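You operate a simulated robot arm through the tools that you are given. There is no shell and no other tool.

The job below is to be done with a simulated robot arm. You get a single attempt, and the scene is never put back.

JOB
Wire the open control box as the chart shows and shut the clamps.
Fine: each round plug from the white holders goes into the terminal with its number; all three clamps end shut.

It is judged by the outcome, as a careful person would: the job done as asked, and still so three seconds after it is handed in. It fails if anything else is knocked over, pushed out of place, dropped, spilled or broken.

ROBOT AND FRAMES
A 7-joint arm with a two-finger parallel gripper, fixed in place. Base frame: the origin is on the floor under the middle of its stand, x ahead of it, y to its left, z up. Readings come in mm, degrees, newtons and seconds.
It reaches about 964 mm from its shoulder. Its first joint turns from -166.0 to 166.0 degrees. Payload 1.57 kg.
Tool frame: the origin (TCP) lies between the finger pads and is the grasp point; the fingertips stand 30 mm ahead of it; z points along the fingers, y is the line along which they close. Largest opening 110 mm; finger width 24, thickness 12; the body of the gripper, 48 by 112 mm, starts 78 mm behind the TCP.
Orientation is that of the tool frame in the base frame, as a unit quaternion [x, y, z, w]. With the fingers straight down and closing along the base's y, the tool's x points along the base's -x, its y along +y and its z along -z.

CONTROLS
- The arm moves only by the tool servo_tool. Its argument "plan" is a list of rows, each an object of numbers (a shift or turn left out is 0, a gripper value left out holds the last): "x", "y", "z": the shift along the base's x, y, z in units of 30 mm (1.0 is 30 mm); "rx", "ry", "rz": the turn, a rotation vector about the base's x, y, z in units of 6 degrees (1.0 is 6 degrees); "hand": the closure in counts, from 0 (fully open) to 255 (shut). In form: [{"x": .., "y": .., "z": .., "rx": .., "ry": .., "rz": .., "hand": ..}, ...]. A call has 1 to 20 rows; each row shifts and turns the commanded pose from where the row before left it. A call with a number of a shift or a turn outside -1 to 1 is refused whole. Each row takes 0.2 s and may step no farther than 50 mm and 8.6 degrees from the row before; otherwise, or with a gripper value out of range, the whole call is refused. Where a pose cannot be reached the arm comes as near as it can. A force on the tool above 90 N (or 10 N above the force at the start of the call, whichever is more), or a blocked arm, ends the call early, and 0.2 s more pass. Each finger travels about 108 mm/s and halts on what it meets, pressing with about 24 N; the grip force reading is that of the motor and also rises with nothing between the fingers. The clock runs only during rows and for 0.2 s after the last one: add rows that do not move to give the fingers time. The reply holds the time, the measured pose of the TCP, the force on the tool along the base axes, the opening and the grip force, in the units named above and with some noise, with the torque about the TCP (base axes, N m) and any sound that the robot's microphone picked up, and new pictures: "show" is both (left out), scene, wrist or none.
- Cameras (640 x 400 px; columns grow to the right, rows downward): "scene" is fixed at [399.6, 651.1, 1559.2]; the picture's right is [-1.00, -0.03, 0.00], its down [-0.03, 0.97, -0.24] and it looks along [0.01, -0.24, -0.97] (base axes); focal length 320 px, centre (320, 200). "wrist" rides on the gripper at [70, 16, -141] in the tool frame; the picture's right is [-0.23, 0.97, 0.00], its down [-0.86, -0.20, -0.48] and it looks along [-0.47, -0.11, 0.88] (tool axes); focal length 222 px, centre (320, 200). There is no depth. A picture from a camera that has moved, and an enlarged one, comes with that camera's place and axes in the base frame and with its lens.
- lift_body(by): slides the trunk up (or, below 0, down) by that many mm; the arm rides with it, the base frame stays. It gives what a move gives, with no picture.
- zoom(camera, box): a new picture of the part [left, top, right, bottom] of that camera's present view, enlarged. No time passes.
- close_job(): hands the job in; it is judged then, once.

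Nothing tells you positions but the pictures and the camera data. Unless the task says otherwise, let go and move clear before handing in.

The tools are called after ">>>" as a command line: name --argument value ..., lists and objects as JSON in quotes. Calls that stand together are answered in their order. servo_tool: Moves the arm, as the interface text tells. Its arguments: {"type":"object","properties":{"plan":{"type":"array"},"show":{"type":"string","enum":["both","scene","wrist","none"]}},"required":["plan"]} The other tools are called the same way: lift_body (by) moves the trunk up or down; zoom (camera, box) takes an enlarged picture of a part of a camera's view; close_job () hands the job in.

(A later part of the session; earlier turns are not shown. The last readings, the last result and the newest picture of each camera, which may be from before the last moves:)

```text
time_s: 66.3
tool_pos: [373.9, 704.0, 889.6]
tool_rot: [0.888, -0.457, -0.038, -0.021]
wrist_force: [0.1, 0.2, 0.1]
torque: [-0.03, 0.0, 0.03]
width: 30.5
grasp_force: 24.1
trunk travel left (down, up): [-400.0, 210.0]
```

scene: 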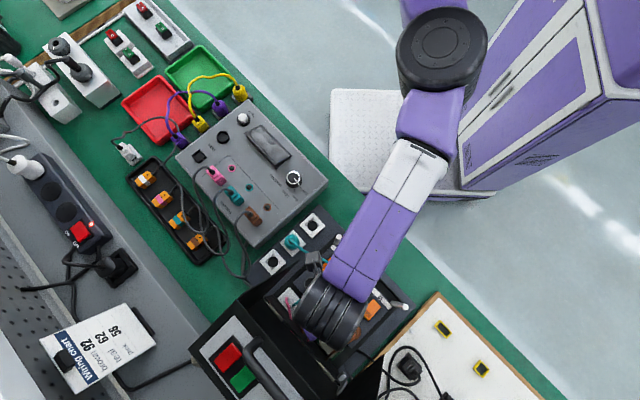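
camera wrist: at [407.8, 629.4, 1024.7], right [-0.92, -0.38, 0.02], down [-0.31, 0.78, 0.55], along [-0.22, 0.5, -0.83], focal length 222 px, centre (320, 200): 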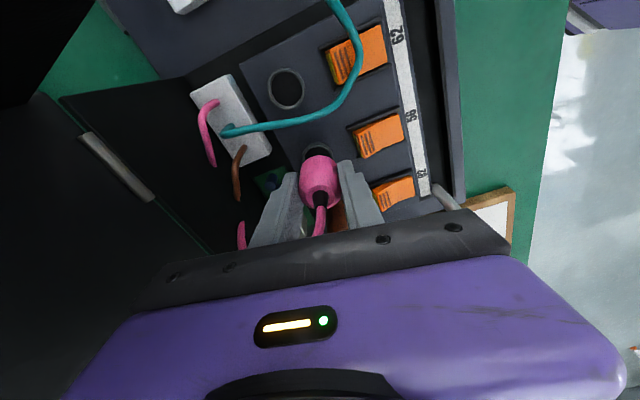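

Averaging readings, the TCP is at about (374.2,703.5), which matches the expected target for hole 56. I'll lower in steps.

>>> servo_tool --plan '[{"z": -0.2}, {"z": -0.2}, {"z": -0.13}, {}]' --show "wrist"

>>> zoom --camera "wrist" --box '[240, 110, 400, 210]'

```text
time_s: 67.3
tool_pos: [374.8, 705.0, 872.4]
tool_rot: [0.888, -0.457, -0.038, -0.02]
wrist_force: [-1.0, 0.3, 0.2]
torque: [-0.02, 0.0, 0.0]
width: 30.4
grasp_force: 23.9
trunk travel left (down, up): [-400.0, 210.0]
camera wrist: at [408.2, 630.2, 1008.3], right [-0.92, -0.38, 0.02], down [-0.31, 0.78, 0.55], along [-0.22, 0.5, -0.83], focal length 222 px, centre (320, 200)
```

wrist: 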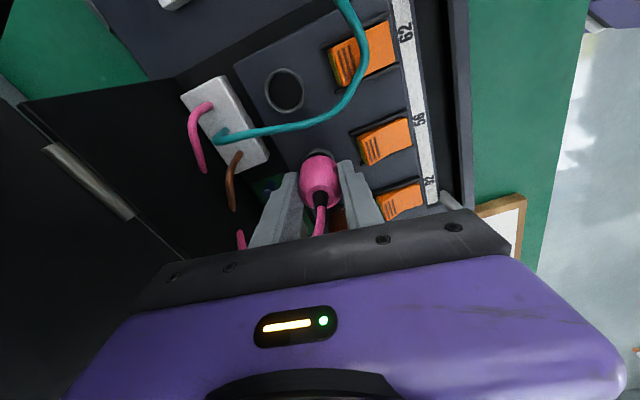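

```text
4.00 times, centred on (320, 160) of wrist
camera zoom: at [408.2, 630.2, 1008.3], right [-0.92, -0.38, 0.02], down [-0.31, 0.78, 0.55], along [-0.22, 0.5, -0.83], focal length 888 px, centre (320, 360)
```

zoom: 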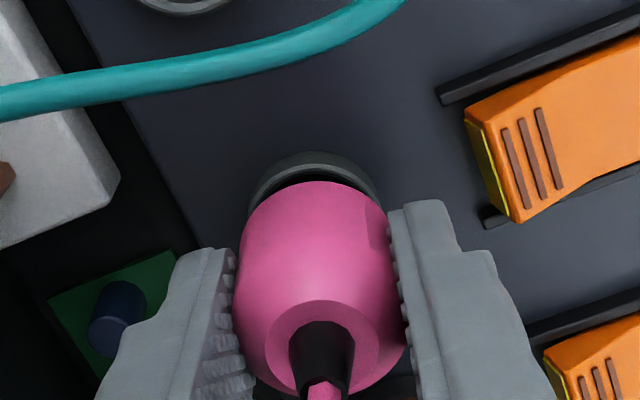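

The ring looks ~1.5 mm toward the holder side; the reading agrees (y a bit high). I'll nudge and lower gently.

>>> servo_tool --plan '[{"x": 0.02, "y": -0.045, "z": -0.07}, {"z": -0.07}, {}]' --show "none"

>>> servo_tool --plan '[{"z": -0.06}, {"z": -0.06}, {}]' --show "wrist"

>>> zoom --camera "wrist" --box '[240, 110, 400, 210]'

```text
time_s: 68.1
tool_pos: [375.1, 702.7, 867.2]
tool_rot: [0.888, -0.457, -0.037, -0.019]
wrist_force: [-0.3, 0.5, 0.5]
torque: [0.02, 0.04, 0.02]
width: 30.6
grasp_force: 23.9
trunk travel left (down, up): [-400.0, 210.0]
```

```text
time_s: 68.9
tool_pos: [375.1, 703.0, 866.8]
tool_rot: [0.888, -0.458, -0.038, -0.022]
wrist_force: [1.2, 6.8, 8.4]
torque: [0.06, 0.04, 0.0]
width: 30.4
grasp_force: 24.4
trunk travel left (down, up): [-400.0, 210.0]
camera wrist: at [409.2, 628.6, 1002.1], right [-0.92, -0.38, 0.02], down [-0.31, 0.77, 0.55], along [-0.22, 0.51, -0.83], focal length 222 px, centre (320, 200)
```

wrist: 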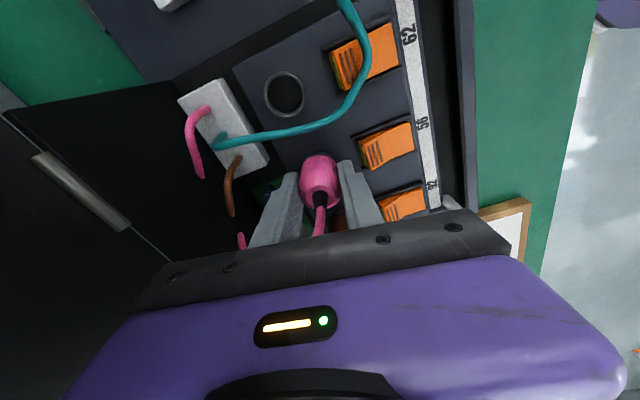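

```text
4.00 times, centred on (320, 160) of wrist
camera zoom: at [409.2, 628.6, 1002.1], right [-0.92, -0.38, 0.02], down [-0.31, 0.77, 0.55], along [-0.22, 0.51, -0.83], focal length 888 px, centre (320, 360)
```

zoom: 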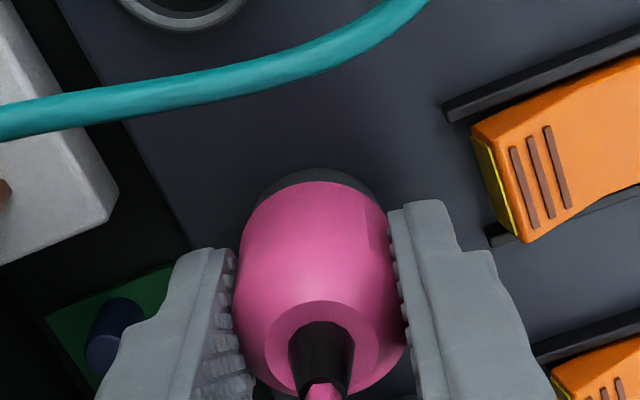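

It has reached the stop with low side forces (866.8, same height as brown). I'll press a little to confirm and nudge to verify capture.

>>> servo_tool --plan '[{"z": -0.05}, {"z": -0.04}, {}]' --show "none"

>>> servo_tool --plan '[{"z": 0.08}, {"x": -0.06, "y": 0.06}, {}]' --show "none"

>>> servo_tool --plan '[{"x": 0.12, "y": -0.12}, {}]' --show "none"

```text
time_s: 69.7
tool_pos: [375.7, 703.5, 866.3]
tool_rot: [0.888, -0.458, -0.039, -0.022]
wrist_force: [1.8, -1.2, 37.6]
torque: [-0.16, 0.05, -0.03]
width: 30.5
grasp_force: 24.5
trunk travel left (down, up): [-400.0, 210.0]
```

```text
time_s: 70.5
tool_pos: [375.8, 701.6, 865.4]
tool_rot: [0.888, -0.458, -0.038, -0.021]
wrist_force: [9.2, -7.9, 31.9]
torque: [-0.14, -0.06, 0.01]
width: 30.4
grasp_force: 24.2
trunk travel left (down, up): [-400.0, 210.0]
```

```text
time_s: 71.1
tool_pos: [375.6, 703.9, 865.5]
tool_rot: [0.888, -0.457, -0.039, -0.022]
wrist_force: [1.6, 19.6, 19.5]
torque: [0.45, -0.05, 0.03]
width: 30.7
grasp_force: 24.1
trunk travel left (down, up): [-400.0, 210.0]
```

Side force builds both ways while the TCP stays put, so pink is captured in hole 56. I'll re-centre, release and rise.

>>> servo_tool --plan '[{"x": -0.06, "y": 0.06}, {"hand": 210}, {"hand": 145}, {}, {}]' --show "wrist"

>>> zoom --camera "wrist" --box '[240, 110, 400, 210]'

```text
time_s: 72.3
tool_pos: [377.5, 702.0, 864.6]
tool_rot: [0.888, -0.458, -0.038, -0.019]
wrist_force: [-0.5, -0.3, -0.3]
torque: [0.02, 0.0, 0.04]
width: 47.7
grasp_force: 0.0
trunk travel left (down, up): [-400.0, 210.0]
camera wrist: at [409.5, 628.4, 1000.4], right [-0.92, -0.38, 0.02], down [-0.31, 0.78, 0.55], along [-0.22, 0.5, -0.84], focal length 222 px, centre (320, 200)
```

wrist: 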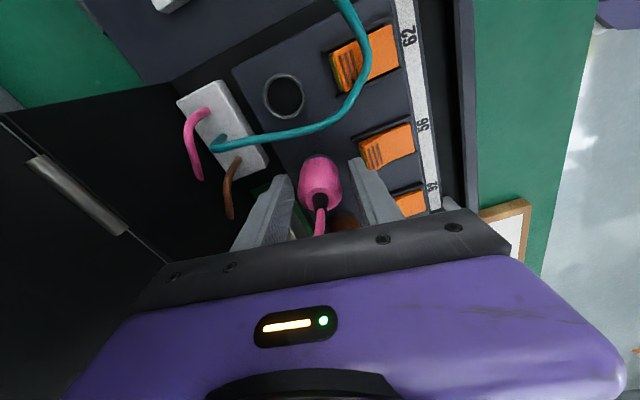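

```text
4.00 times, centred on (320, 160) of wrist
camera zoom: at [409.5, 628.4, 1000.4], right [-0.92, -0.38, 0.02], down [-0.31, 0.78, 0.55], along [-0.22, 0.5, -0.84], focal length 888 px, centre (320, 360)
```

zoom: 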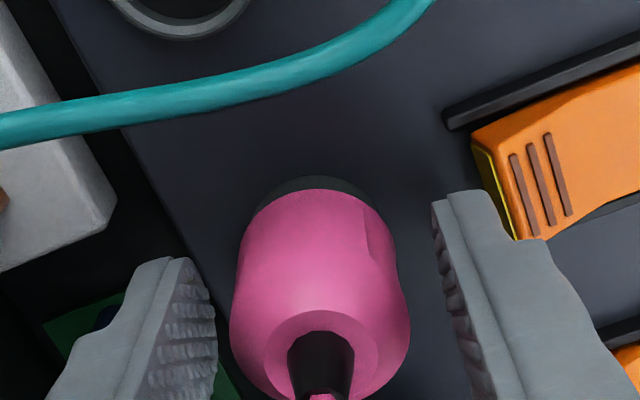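

Pink is in hole 56. For teal I'll keep this yaw and instead lean the tool 5° the other way (toward the box), which keeps the wrist and camera clear of the near flap. First up and back out.

>>> servo_tool --plan '[{"z": 0.4}, {"z": 0.6}, {"z": 0.7}, {"z": 0.7}, {"z": 0.7}, {"x": -0.4, "y": -0.4}, {"x": -0.5, "y": -0.5}, {"x": -0.6, "y": -0.6}, {"x": -0.3, "y": -0.3, "rx": -0.677, "ry": -0.481}, {"rx": -0.677, "ry": -0.481}, {}]' --show "both"

>>> zoom --camera "scene" --box '[240, 220, 440, 370]'

```text
time_s: 74.7
tool_pos: [322.1, 647.7, 958.7]
tool_rot: [0.888, -0.457, 0.039, 0.02]
wrist_force: [0.7, 0.3, -0.2]
torque: [0.0, -0.03, 0.0]
width: 47.4
grasp_force: 0.1
trunk travel left (down, up): [-400.0, 210.0]
camera wrist: at [341.4, 595.0, 1105.3], right [-0.92, -0.38, -0.02], down [-0.36, 0.84, 0.4], along [-0.13, 0.38, -0.92], focal length 222 px, centre (320, 200)
```

scene: 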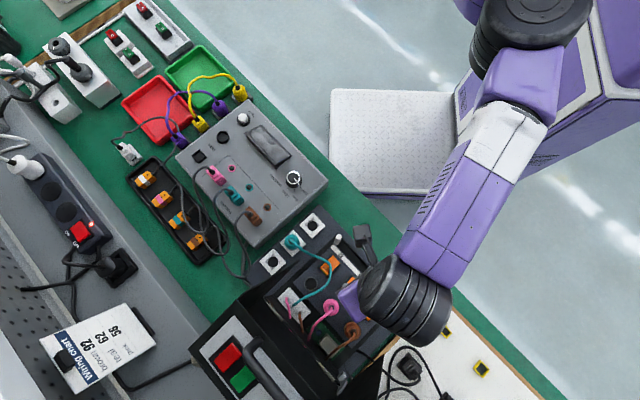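
wrist: 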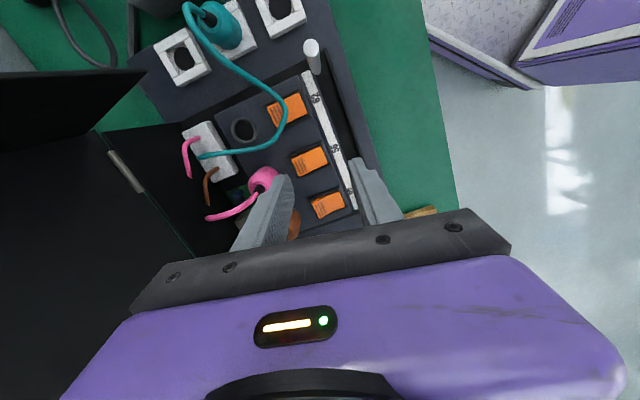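

```text
2.67 times, centred on (340, 295) of scene
camera zoom: at [399.6, 651.1, 1559.2], right [-1.0, -0.03, 0.0], down [-0.03, 0.97, -0.24], along [0.01, -0.24, -0.97], focal length 852 px, centre (267, -53)
```

zoom: 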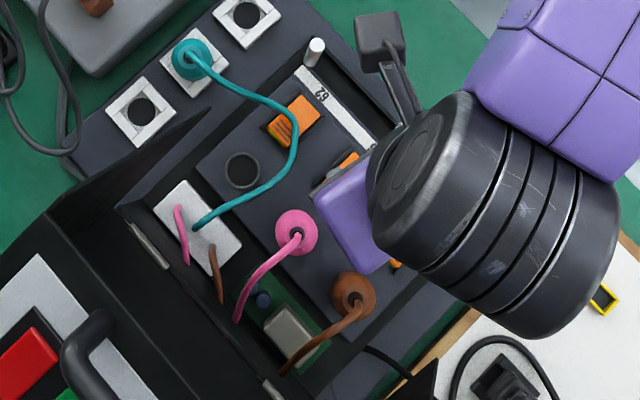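

Brown and pink are both in place. Now I'll go around the flap to above the teal holder.

>>> servo_tool --plan '[{"x": 0.62, "y": -0.62}, {"x": 0.62, "y": -0.62}, {"x": 0.62, "y": -0.62}, {"x": 0.62, "y": -0.62}, {"x": 0.62, "y": -0.62}, {"x": 0.62, "y": -0.62}, {"x": 0.55, "y": 0.54}, {"x": 0.56, "y": 0.55}, {}]' --show "both"

>>> zoom --camera "wrist" --box '[220, 90, 420, 215]'

```text
time_s: 76.7
tool_pos: [464.7, 568.3, 958.2]
tool_rot: [0.888, -0.458, 0.039, 0.02]
wrist_force: [-0.7, 0.0, -0.4]
torque: [0.0, -0.01, 0.0]
width: 47.5
grasp_force: 0.0
trunk travel left (down, up): [-400.0, 210.0]
camera wrist: at [485.0, 515.3, 1106.3], right [-0.92, -0.38, -0.02], down [-0.36, 0.84, 0.4], along [-0.14, 0.38, -0.92], focal length 222 px, centre (320, 200)
```

scene: 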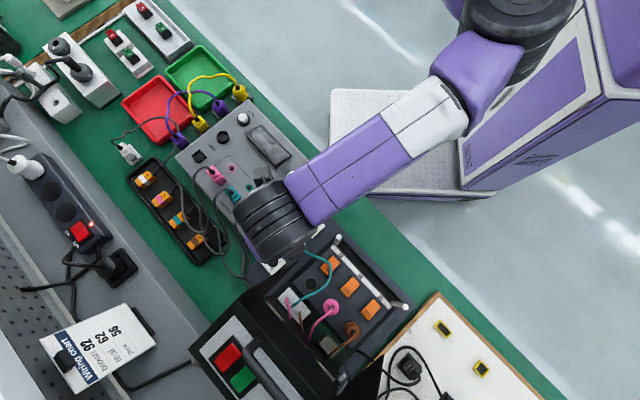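
wrist: 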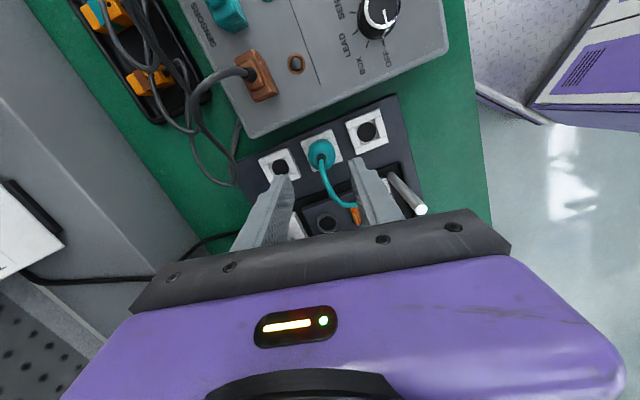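

```text
3.20 times, centred on (320, 152) of wrist
camera zoom: at [485.0, 515.3, 1106.3], right [-0.92, -0.38, -0.02], down [-0.36, 0.84, 0.4], along [-0.14, 0.38, -0.92], focal length 711 px, centre (320, 352)
```

zoom: 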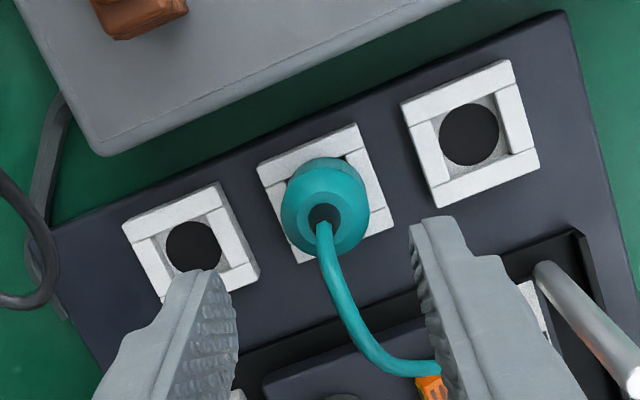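

Teal is at about (467.1,567.8). I'll correct and descend in two stages.

>>> servo_tool --plan '[{"x": 0.08, "y": -0.02, "z": -0.5}, {"z": -0.6}, {"z": -0.6}, {"z": -0.6}, {}]' --show "wrist"

>>> zoom --camera "wrist" --box '[220, 110, 420, 235]'

```text
time_s: 77.9
tool_pos: [469.1, 569.6, 890.1]
tool_rot: [0.888, -0.457, 0.04, 0.02]
wrist_force: [0.2, -0.3, 0.3]
torque: [0.0, 0.0, 0.0]
width: 47.3
grasp_force: 0.1
trunk travel left (down, up): [-400.0, 210.0]
camera wrist: at [487.9, 514.8, 1036.6], right [-0.92, -0.38, -0.02], down [-0.36, 0.84, 0.4], along [-0.14, 0.38, -0.92], focal length 222 px, centre (320, 200)
```

wrist: 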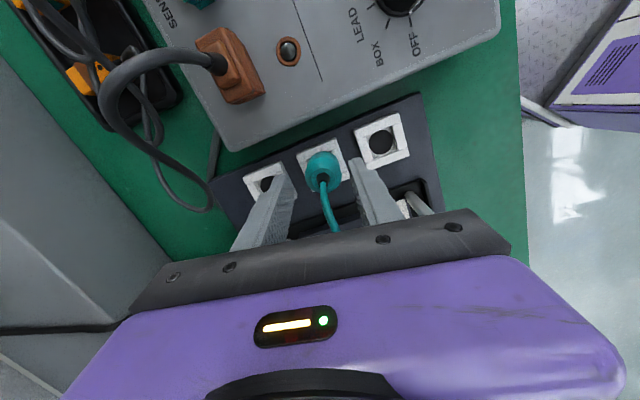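

```text
3.20 times, centred on (320, 172) of wrist
camera zoom: at [487.9, 514.8, 1036.6], right [-0.92, -0.38, -0.02], down [-0.36, 0.84, 0.4], along [-0.14, 0.38, -0.92], focal length 711 px, centre (320, 288)
```

zoom: 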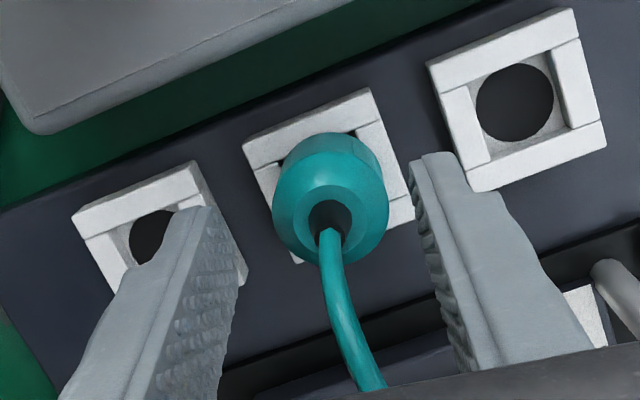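

>>> servo_tool --plan '[{"x": -0.053, "y": -0.022, "z": -0.45}, {"z": -0.45}, {"z": -0.45}, {}]' --show "wrist"

>>> zoom --camera "wrist" --box '[220, 120, 420, 245]'

```text
time_s: 78.9
tool_pos: [468.9, 565.3, 849.8]
tool_rot: [0.888, -0.458, 0.041, 0.021]
wrist_force: [7.6, -29.4, 8.1]
torque: [3.63, 1.12, 0.49]
width: 47.6
grasp_force: 0.0
trunk travel left (down, up): [-400.0, 210.0]
camera wrist: at [488.3, 512.5, 997.2], right [-0.93, -0.38, -0.02], down [-0.36, 0.85, 0.4], along [-0.13, 0.38, -0.92], focal length 222 px, centre (320, 200)
```

wrist: 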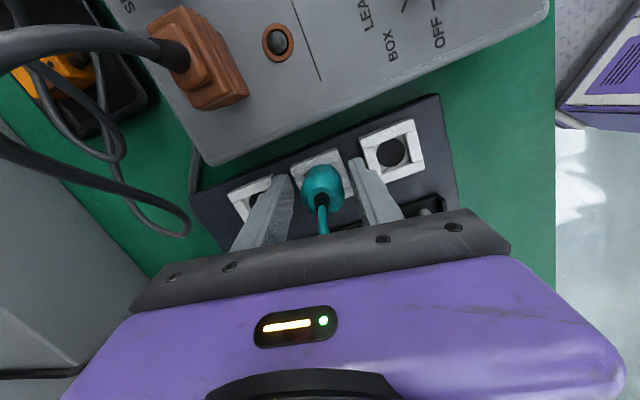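

```text
3.20 times, centred on (320, 182) of wrist
camera zoom: at [488.3, 512.5, 997.2], right [-0.93, -0.38, -0.02], down [-0.36, 0.85, 0.4], along [-0.13, 0.38, -0.92], focal length 711 px, centre (320, 256)
```

zoom: 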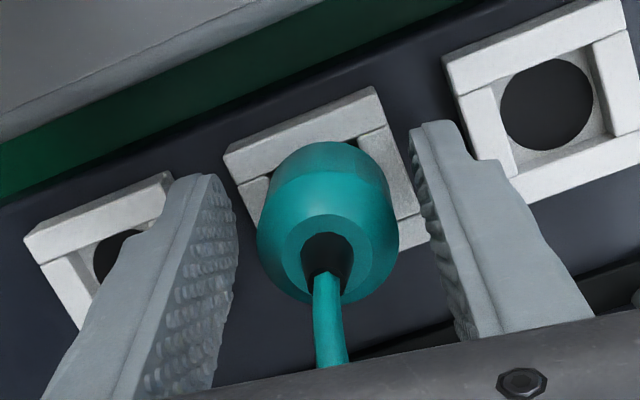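

There's an unexpected side force with a large torque: contact about 120 mm above the TCP, meaning the gripper body is touching the flap tip. I'll back away from it immediately, toward the holder side.

>>> servo_tool --plan '[{"x": 0.1, "y": -0.1}, {"x": 0.1, "y": -0.1}, {}]' --show "both"

>>> zoom --camera "scene" --box '[200, 200, 400, 350]'

```text
time_s: 79.7
tool_pos: [472.6, 563.3, 848.9]
tool_rot: [0.889, -0.456, 0.04, 0.019]
wrist_force: [0.4, -0.1, 0.3]
torque: [0.0, 0.01, 0.02]
width: 47.1
grasp_force: 0.1
trunk travel left (down, up): [-400.0, 210.0]
camera wrist: at [492.8, 509.4, 996.7], right [-0.92, -0.38, -0.02], down [-0.36, 0.84, 0.4], along [-0.14, 0.38, -0.92], focal length 222 px, centre (320, 200)
```

scene: 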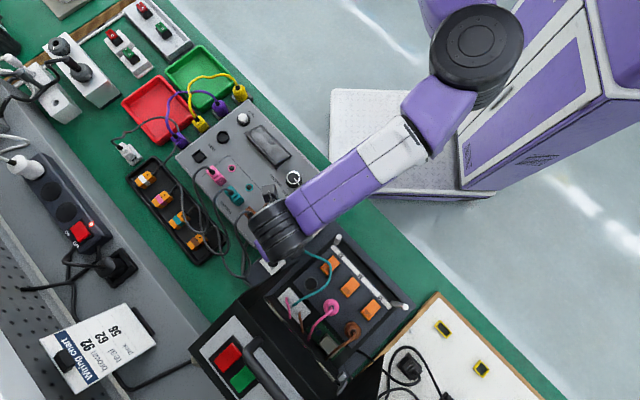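
wrist: 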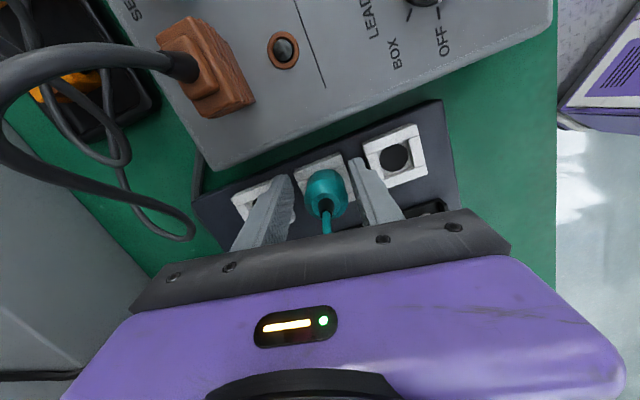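

```text
2.67 times, centred on (300, 275) of scene
camera zoom: at [399.6, 651.1, 1559.2], right [-1.0, -0.03, 0.0], down [-0.03, 0.97, -0.24], along [0.01, -0.24, -0.97], focal length 852 px, centre (373, 0)
```

zoom: 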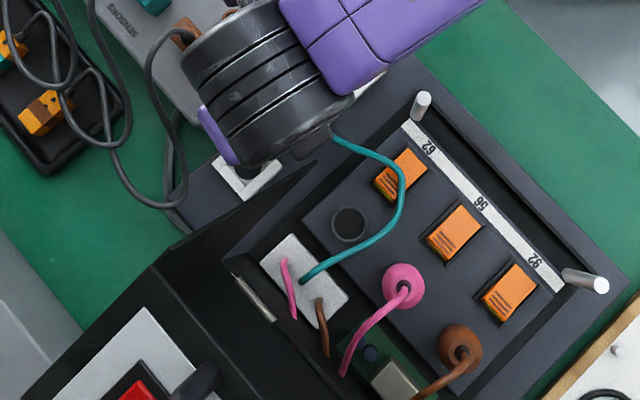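

The force is gone, and the flap tip and lid corner are at the same picture spots as before (not displaced). I'll look closely at what part of the hand is near the flap.

>>> zoom --camera "scene" --box '[250, 190, 350, 280]'

>>> zoom --camera "wrist" --box '[220, 120, 420, 245]'

```text
4.44 times, centred on (300, 235) of scene
camera zoom: at [399.6, 651.1, 1559.2], right [-1.0, -0.03, 0.0], down [-0.03, 0.97, -0.24], along [0.01, -0.24, -0.97], focal length 1420 px, centre (409, 44)
```

zoom: 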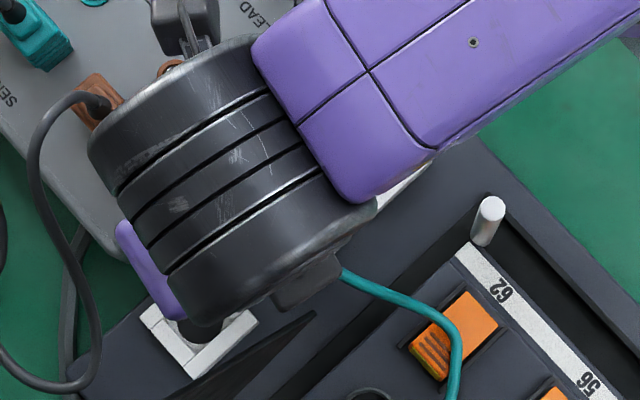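

```text
3.20 times, centred on (320, 182) of wrist
camera zoom: at [492.8, 509.4, 996.7], right [-0.92, -0.38, -0.02], down [-0.36, 0.84, 0.4], along [-0.14, 0.38, -0.92], focal length 711 px, centre (320, 256)
```

zoom: 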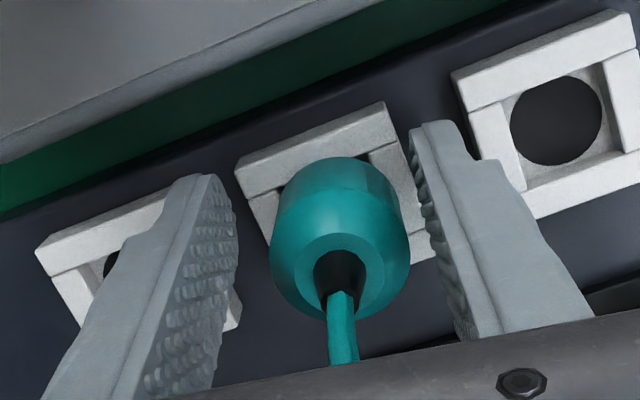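

A dark box on the back of the gripper is what touched the flap tip. I'll move a bit farther away, rise, remove the lean and turn 25° so that part swings clear for the teal pick.

>>> servo_tool --plan '[{"x": 0.14, "y": -0.14}, {"z": 0.3}, {"z": 0.5}, {"z": 0.6}, {"z": 0.7}, {"z": 0.7}, {"z": 0.7}, {}]' --show "none"

>>> servo_tool --plan '[{"x": 0.05, "y": -0.05, "rx": 0.4, "ry": 0.285}, {"rx": 0.277, "ry": 0.196}, {"rz": 0.9}, {"rz": 0.9}, {"rz": 0.9}, {"rz": 0.9}, {"rz": 0.5}, {}]' --show "wrist"

```text
time_s: 81.5
tool_pos: [475.4, 557.0, 954.2]
tool_rot: [0.888, -0.457, 0.04, 0.019]
wrist_force: [0.7, 0.0, 0.3]
torque: [0.0, 0.02, 0.01]
width: 47.3
grasp_force: 0.1
trunk travel left (down, up): [-400.0, 210.0]
```

```text
time_s: 83.3
tool_pos: [479.2, 557.3, 954.2]
tool_rot: [0.966, -0.257, 0.002, -0.001]
wrist_force: [0.7, 0.4, -0.2]
torque: [-0.01, -0.02, 0.02]
width: 47.5
grasp_force: 0.1
trunk travel left (down, up): [-400.0, 210.0]
camera wrist: at [531.4, 509.8, 1096.1], right [-0.68, -0.73, 0.0], down [-0.64, 0.6, 0.48], along [-0.35, 0.33, -0.88], focal length 222 px, centre (320, 200)
```

wrist: 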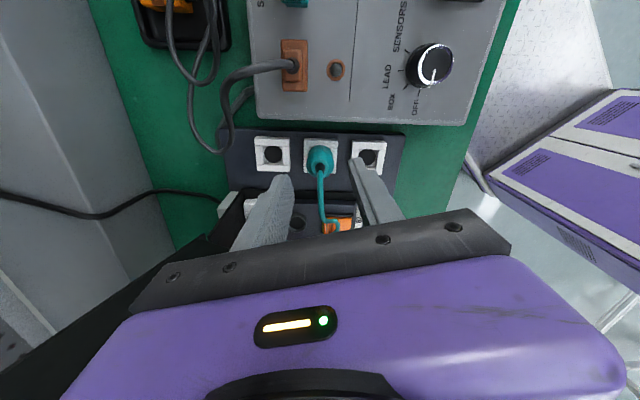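

>>> zoom --camera "wrist" --box '[220, 110, 420, 235]'

```text
3.20 times, centred on (320, 172) of wrist
camera zoom: at [531.4, 509.8, 1096.1], right [-0.68, -0.73, 0.0], down [-0.64, 0.6, 0.48], along [-0.35, 0.33, -0.88], focal length 711 px, centre (320, 288)
```

zoom: 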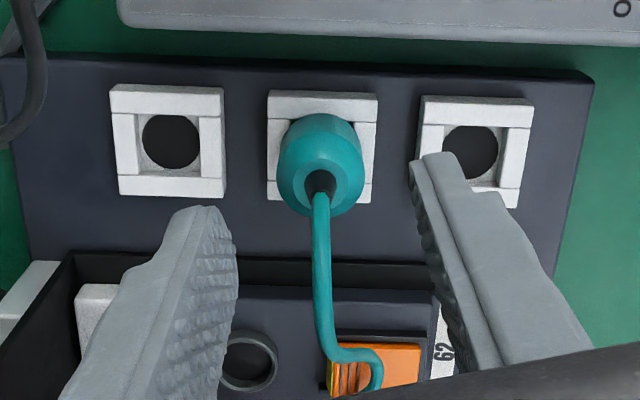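

The tool is vertical at yaw −210°. Teal is at about (466.4,568.9). I'll move above it and descend, checking for side forces on the way.

>>> servo_tool --plan '[{"x": -0.21, "y": 0.19}, {"x": -0.217, "y": 0.197}, {"z": -0.5}, {"z": -0.6}, {"z": -0.6}, {"z": -0.4}, {}]' --show "wrist"

>>> zoom --camera "wrist" --box '[220, 110, 420, 235]'

```text
time_s: 84.9
tool_pos: [468.1, 568.6, 890.8]
tool_rot: [0.966, -0.258, 0.001, 0.0]
wrist_force: [0.2, -0.4, 0.5]
torque: [0.0, 0.0, 0.04]
width: 47.4
grasp_force: 0.0
trunk travel left (down, up): [-400.0, 210.0]
camera wrist: at [519.5, 521.4, 1032.9], right [-0.68, -0.73, 0.0], down [-0.64, 0.6, 0.48], along [-0.35, 0.33, -0.88], focal length 222 px, centre (320, 200)
```

wrist: 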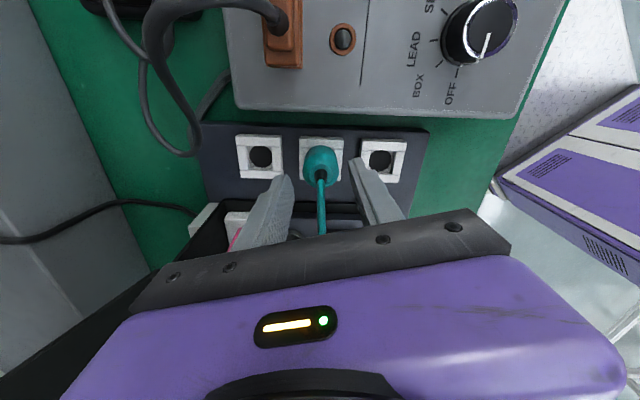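

```text
3.20 times, centred on (320, 172) of wrist
camera zoom: at [519.5, 521.4, 1032.9], right [-0.68, -0.73, 0.0], down [-0.64, 0.6, 0.48], along [-0.35, 0.33, -0.88], focal length 711 px, centre (320, 288)
```

zoom: 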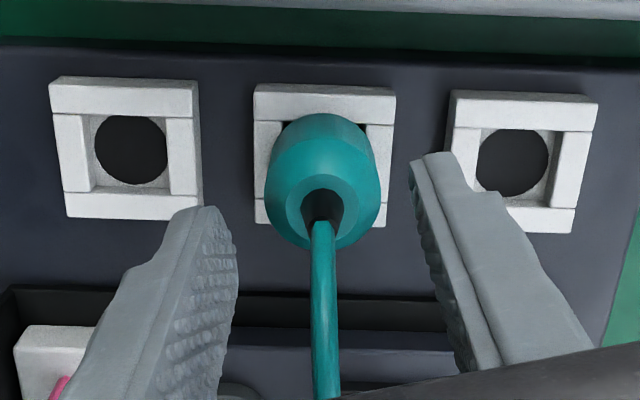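

Alignment is right on. Final descent in two small calls.

>>> servo_tool --plan '[{"z": -0.4}, {"z": -0.3}, {}]' --show "none"

>>> servo_tool --plan '[{"z": -0.35}, {"z": -0.3}, {}]' --show "wrist"

>>> zoom --camera "wrist" --box '[220, 120, 420, 245]'

```text
time_s: 85.7
tool_pos: [467.8, 567.4, 869.2]
tool_rot: [0.966, -0.258, 0.001, -0.001]
wrist_force: [-0.7, -1.0, -0.9]
torque: [0.01, -0.02, 0.02]
width: 47.5
grasp_force: 0.1
trunk travel left (down, up): [-400.0, 210.0]
```

```text
time_s: 86.5
tool_pos: [466.6, 567.6, 849.4]
tool_rot: [0.966, -0.258, 0.001, -0.002]
wrist_force: [-1.0, 0.6, -0.7]
torque: [-0.02, 0.01, 0.02]
width: 47.4
grasp_force: 0.1
trunk travel left (down, up): [-400.0, 210.0]
camera wrist: at [518.5, 520.7, 991.8], right [-0.68, -0.73, 0.0], down [-0.64, 0.6, 0.48], along [-0.35, 0.33, -0.88], focal length 222 px, centre (320, 200)
```

wrist: 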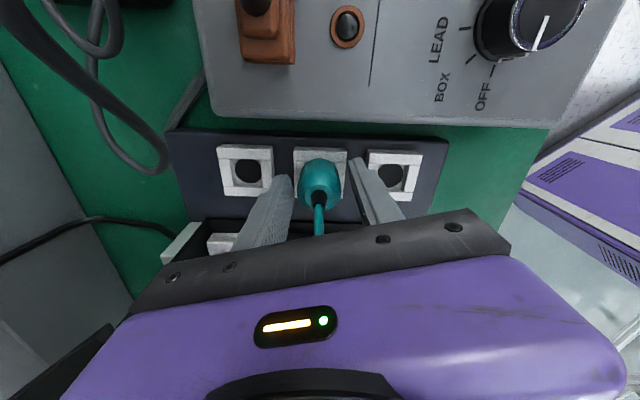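

```text
3.20 times, centred on (320, 182) of wrist
camera zoom: at [518.5, 520.7, 991.8], right [-0.68, -0.73, 0.0], down [-0.64, 0.6, 0.48], along [-0.35, 0.33, -0.88], focal length 711 px, centre (320, 256)
```

zoom: 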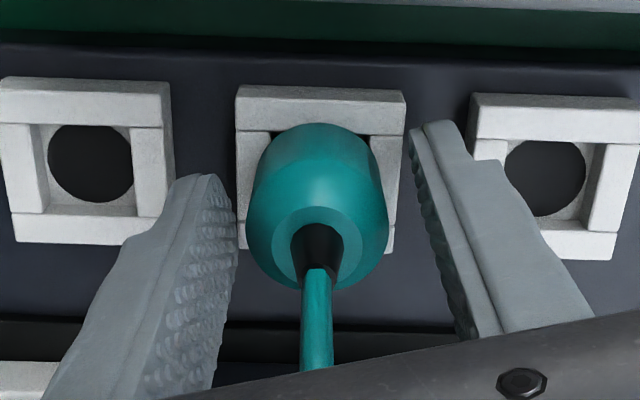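

No contact this time and the plug is well centred. Closing on teal and lifting.

>>> servo_tool --plan '[{"hand": 190}, {"hand": 220}, {"hand": 255}, {}, {}]' --show "none"

>>> servo_tool --plan '[{"z": 0.2}, {"z": 0.4}, {"z": 0.5}, {"z": 0.6}, {"z": 0.6}, {"z": 0.6}, {"z": 0.6}, {}]' --show "wrist"

```text
time_s: 87.7
tool_pos: [466.5, 567.9, 850.0]
tool_rot: [0.966, -0.259, 0.001, 0.0]
wrist_force: [0.2, 0.1, -0.1]
torque: [0.01, -0.02, 0.04]
width: 31.4
grasp_force: 24.4
trunk travel left (down, up): [-400.0, 210.0]
```

```text
time_s: 89.5
tool_pos: [465.9, 568.2, 955.4]
tool_rot: [0.966, -0.259, 0.002, -0.001]
wrist_force: [-0.5, -0.2, -0.1]
torque: [0.02, 0.01, 0.01]
width: 31.4
grasp_force: 23.6
trunk travel left (down, up): [-400.0, 210.0]
camera wrist: at [518.3, 520.5, 1097.0], right [-0.68, -0.73, 0.0], down [-0.64, 0.6, 0.48], along [-0.35, 0.33, -0.88], focal length 222 px, centre (320, 200)
```

wrist: 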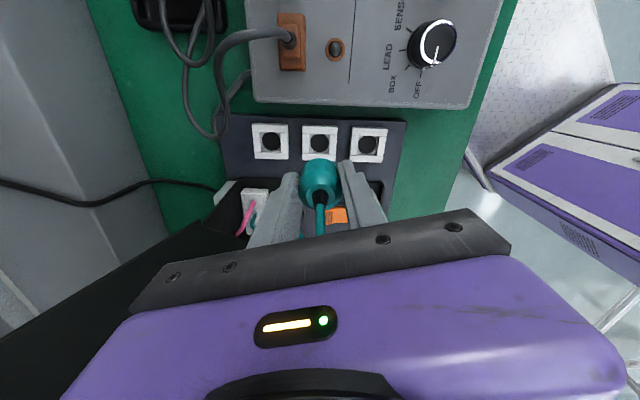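

Teal is lifted (width 31.4 mm). I'll go around the flap front to the staging point before hole 62, turning back to yaw −235°.

>>> servo_tool --plan '[{"x": -0.45, "y": -0.45}, {"x": -0.46, "y": -0.46}, {"x": -0.46, "y": 0.46, "rz": -0.84}, {"x": -0.46, "y": 0.46, "rz": -0.84}, {"x": -0.46, "y": 0.46, "rz": -0.84}, {"x": -0.46, "y": 0.46, "rz": -0.84}, {"x": -0.46, "y": 0.46, "rz": -0.84}, {}]' --show "both"

>>> zoom --camera "wrist" --box '[200, 80, 420, 215]'

>>> zoom --camera "scene" --box '[220, 200, 420, 350]'

```text
time_s: 91.3
tool_pos: [370.0, 609.5, 955.1]
tool_rot: [0.887, -0.462, 0.001, 0.0]
wrist_force: [-0.1, 0.8, -0.6]
torque: [-0.01, -0.01, 0.01]
width: 31.1
grasp_force: 23.7
trunk travel left (down, up): [-400.0, 210.0]
camera wrist: at [395.8, 545.0, 1097.0], right [-0.93, -0.37, 0.0], down [-0.33, 0.82, 0.48], along [-0.18, 0.44, -0.88], focal length 222 px, centre (320, 200)
```

scene: 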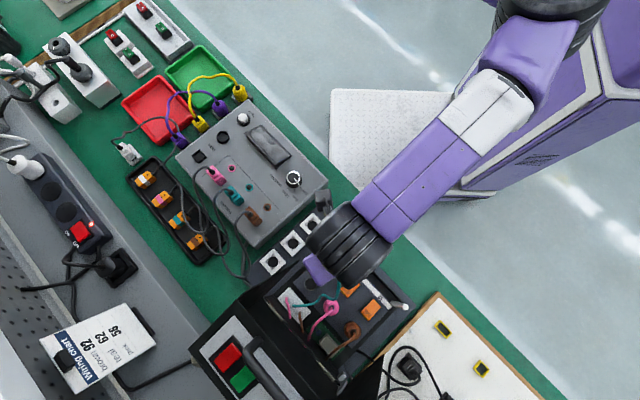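
wrist: 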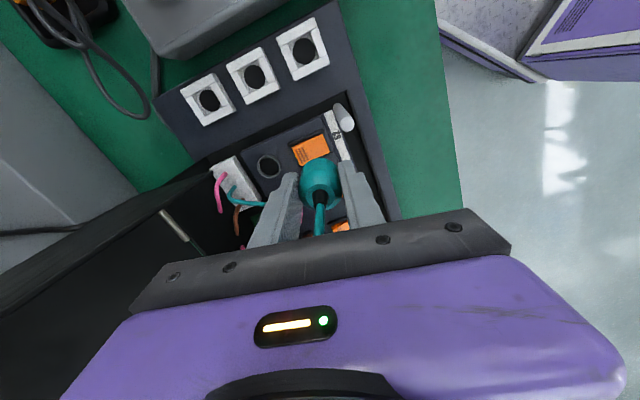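

```text
2.91 times, centred on (310, 148) of wrist
camera zoom: at [395.8, 545.0, 1097.0], right [-0.93, -0.37, 0.0], down [-0.33, 0.82, 0.48], along [-0.18, 0.44, -0.88], focal length 646 px, centre (349, 353)
```

zoom: 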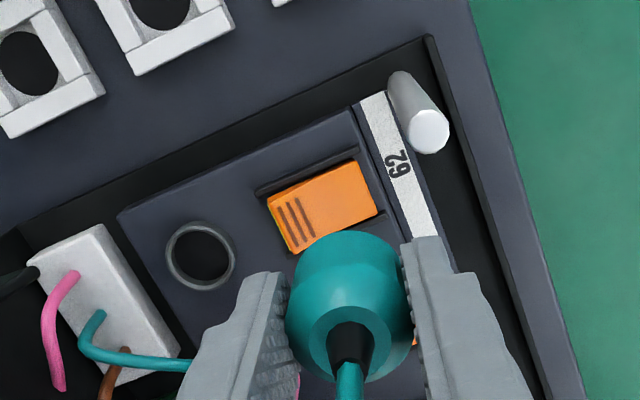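

```text
2.67 times, centred on (320, 275) of scene
camera zoom: at [399.6, 651.1, 1559.2], right [-1.0, -0.03, 0.0], down [-0.03, 0.97, -0.24], along [0.01, -0.24, -0.97], focal length 852 px, centre (320, 0)
```

zoom: 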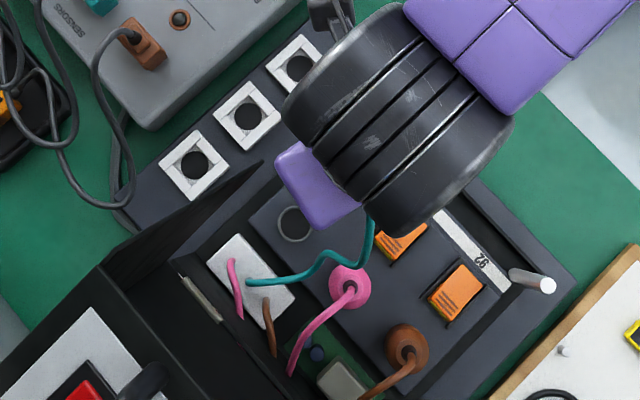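

Hole 62 works out to TCP target ≈ (419.5,658.4), with the flap tip about 43 mm to the side. I'll move over it and come down to just above the rim.

>>> servo_tool --plan '[{"x": 0.4125, "y": 0.4075}, {"x": 0.4125, "y": 0.4075}, {"x": 0.4125, "y": 0.4075}, {"x": 0.4125, "y": 0.4075}, {}]' --show "none"

>>> servo_tool --plan '[{"z": -0.5}, {"z": -0.5}, {"z": -0.5}, {"z": -0.5}, {}]' --show "both"

>>> zoom --camera "wrist" --box '[240, 110, 400, 210]'

```text
time_s: 92.5
tool_pos: [419.6, 658.7, 955.9]
tool_rot: [0.887, -0.462, 0.001, 0.0]
wrist_force: [-0.3, 0.3, 0.4]
torque: [0.02, 0.04, -0.01]
width: 31.6
grasp_force: 24.0
trunk travel left (down, up): [-400.0, 210.0]
```

```text
time_s: 93.7
tool_pos: [419.6, 659.0, 895.6]
tool_rot: [0.887, -0.462, 0.002, -0.001]
wrist_force: [0.6, -0.4, -0.5]
torque: [0.02, 0.02, 0.02]
width: 31.2
grasp_force: 24.6
trunk travel left (down, up): [-400.0, 210.0]
camera wrist: at [446.0, 594.6, 1037.2], right [-0.93, -0.37, 0.0], down [-0.33, 0.82, 0.48], along [-0.18, 0.44, -0.88], focal length 222 px, centre (320, 200)
```

scene: 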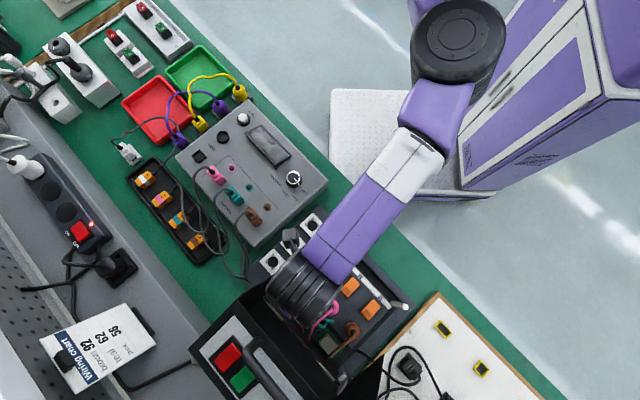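
wrist: 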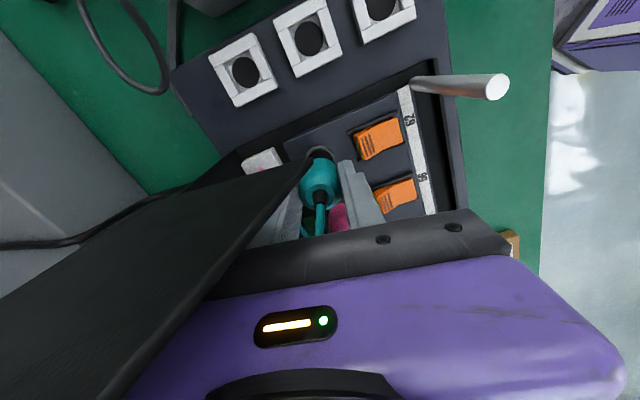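

```text
4.00 times, centred on (320, 160) of wrist
camera zoom: at [446.0, 594.6, 1037.2], right [-0.93, -0.37, 0.0], down [-0.33, 0.82, 0.48], along [-0.18, 0.44, -0.88], focal length 888 px, centre (320, 360)
```

zoom: 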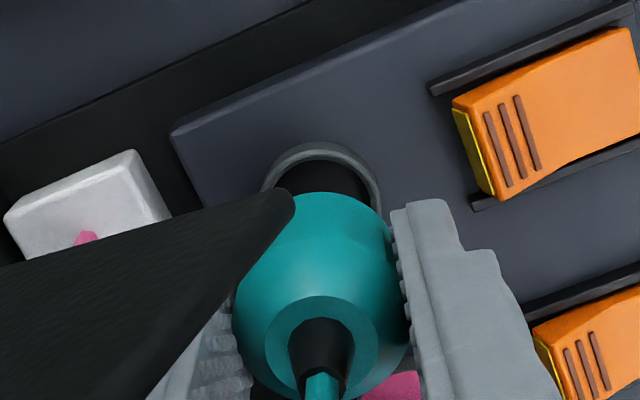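

The ring 62 is just behind the plug; the flap tip is in the foreground of the view but not touching. I'll nudge ~1 mm and continue down.

>>> servo_tool --plan '[{"x": 0.018, "y": -0.033, "z": -0.25}, {"z": -0.25}, {"z": -0.25}, {}]' --show "wrist"

>>> zoom --camera "wrist" --box '[240, 110, 400, 210]'

```text
time_s: 94.7
tool_pos: [420.1, 658.1, 873.4]
tool_rot: [0.887, -0.462, 0.001, -0.001]
wrist_force: [0.4, -0.2, 0.0]
torque: [0.03, 0.0, -0.03]
width: 31.3
grasp_force: 24.5
trunk travel left (down, up): [-400.0, 210.0]
camera wrist: at [446.5, 592.9, 1015.3], right [-0.93, -0.37, 0.0], down [-0.33, 0.82, 0.48], along [-0.18, 0.44, -0.88], focal length 222 px, centre (320, 200)
```

wrist: 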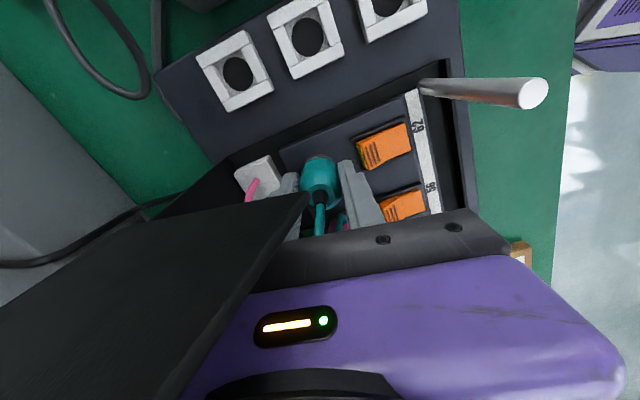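

```text
4.00 times, centred on (320, 160) of wrist
camera zoom: at [446.5, 592.9, 1015.3], right [-0.93, -0.37, 0.0], down [-0.33, 0.82, 0.48], along [-0.18, 0.44, -0.88], focal length 888 px, centre (320, 360)
```

zoom: 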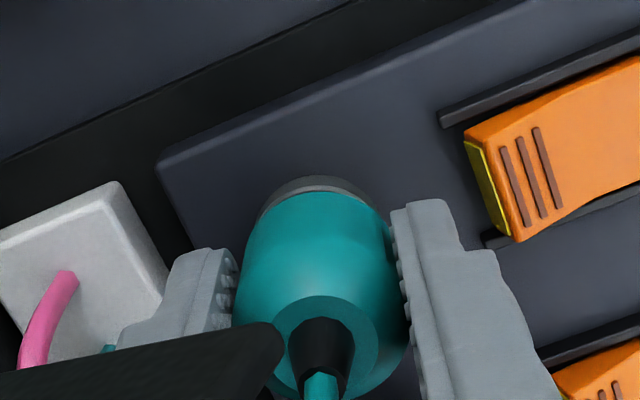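

>>> servo_tool --plan '[{"x": -0.015, "y": 0.018, "z": -0.07}, {"z": -0.07}, {}]' --show "none"

>>> servo_tool --plan '[{"z": -0.06}, {"z": -0.06}, {}]' --show "wrist"

>>> zoom --camera "wrist" --box '[240, 110, 400, 210]'

```text
time_s: 95.5
tool_pos: [420.6, 657.3, 869.2]
tool_rot: [0.886, -0.463, 0.002, 0.0]
wrist_force: [0.1, -0.4, -0.7]
torque: [0.04, 0.01, 0.01]
width: 31.4
grasp_force: 23.9
trunk travel left (down, up): [-400.0, 210.0]
```

```text
time_s: 96.3
tool_pos: [420.5, 658.9, 867.3]
tool_rot: [0.887, -0.462, 0.002, -0.001]
wrist_force: [3.5, 0.1, 21.1]
torque: [-0.2, 0.15, -0.05]
width: 31.4
grasp_force: 24.4
trunk travel left (down, up): [-400.0, 210.0]
camera wrist: at [446.6, 592.8, 1009.2], right [-0.93, -0.37, 0.0], down [-0.33, 0.81, 0.48], along [-0.17, 0.45, -0.88], focal length 222 px, centre (320, 200)
```

wrist: 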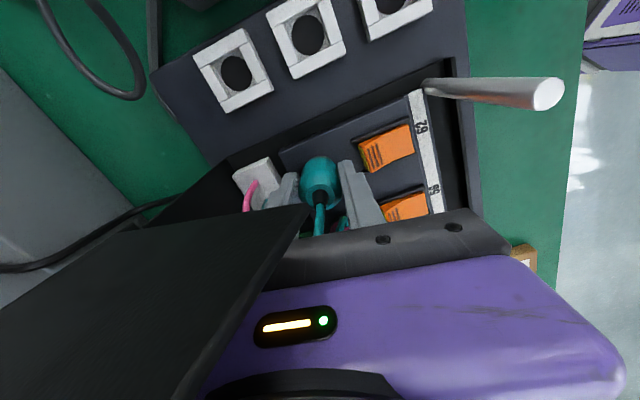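

```text
4.00 times, centred on (320, 160) of wrist
camera zoom: at [446.6, 592.8, 1009.2], right [-0.93, -0.37, 0.0], down [-0.33, 0.81, 0.48], along [-0.17, 0.45, -0.88], focal length 888 px, centre (320, 360)
```

zoom: 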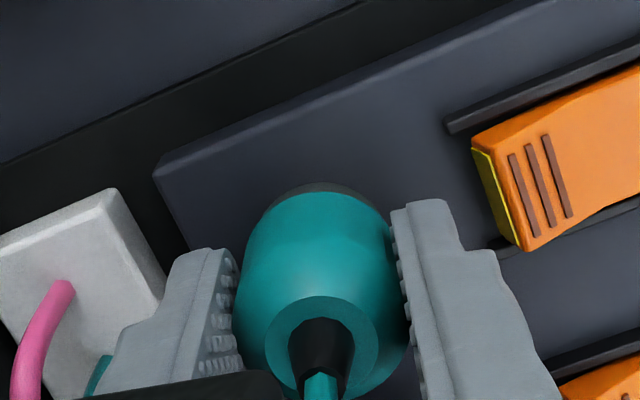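

Teal reached its stop at the expected height with tiny side force. I'll press slightly more and do the sideways capture test.

>>> servo_tool --plan '[{"z": -0.04}, {"z": -0.03}, {}]' --show "none"

>>> servo_tool --plan '[{"z": 0.09}, {"x": -0.06, "y": 0.06}, {}]' --show "none"

>>> servo_tool --plan '[{"x": 0.12, "y": -0.12}, {}]' --show "none"

```text
time_s: 97.1
tool_pos: [419.7, 657.5, 865.6]
tool_rot: [0.886, -0.463, 0.001, -0.003]
wrist_force: [7.6, 0.0, 39.5]
torque: [-0.11, 0.11, -0.1]
width: 31.3
grasp_force: 24.1
trunk travel left (down, up): [-400.0, 210.0]
```

```text
time_s: 97.9
tool_pos: [421.1, 658.8, 865.6]
tool_rot: [0.886, -0.463, 0.002, -0.001]
wrist_force: [19.8, -0.6, 20.6]
torque: [0.0, -0.18, -0.17]
width: 31.5
grasp_force: 23.8
trunk travel left (down, up): [-400.0, 210.0]
```

```text
time_s: 98.5
tool_pos: [420.2, 658.7, 866.2]
tool_rot: [0.887, -0.462, 0.0, -0.001]
wrist_force: [10.0, 18.2, 9.8]
torque: [0.22, -0.08, 0.0]
width: 31.3
grasp_force: 24.4
trunk travel left (down, up): [-400.0, 210.0]
```

Teal is captured in hole 62. I'll relieve the side load and release.

>>> servo_tool --plan '[{"x": 0.0, "y": 0.07}, {"hand": 210}, {"hand": 145}, {}, {}]' --show "wrist"

>>> zoom --camera "wrist" --box '[240, 110, 400, 210]'

```text
time_s: 99.7
tool_pos: [420.9, 658.0, 864.5]
tool_rot: [0.886, -0.463, 0.0, 0.001]
wrist_force: [-0.5, -0.4, 1.2]
torque: [-0.01, -0.03, 0.0]
width: 47.3
grasp_force: 0.0
trunk travel left (down, up): [-400.0, 210.0]
camera wrist: at [447.5, 593.3, 1006.9], right [-0.93, -0.37, 0.0], down [-0.33, 0.82, 0.48], along [-0.18, 0.44, -0.88], focal length 222 px, centre (320, 200)
```

wrist: 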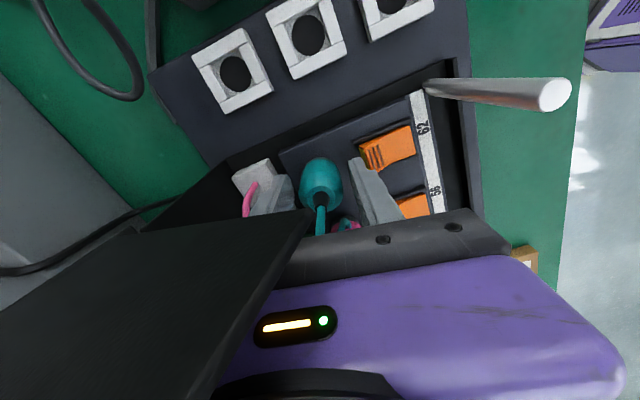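

```text
4.00 times, centred on (320, 160) of wrist
camera zoom: at [447.5, 593.3, 1006.9], right [-0.93, -0.37, 0.0], down [-0.33, 0.82, 0.48], along [-0.18, 0.44, -0.88], focal length 888 px, centre (320, 360)
```

zoom: 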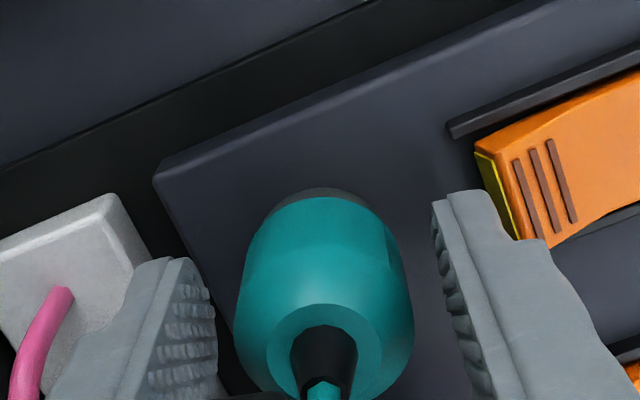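

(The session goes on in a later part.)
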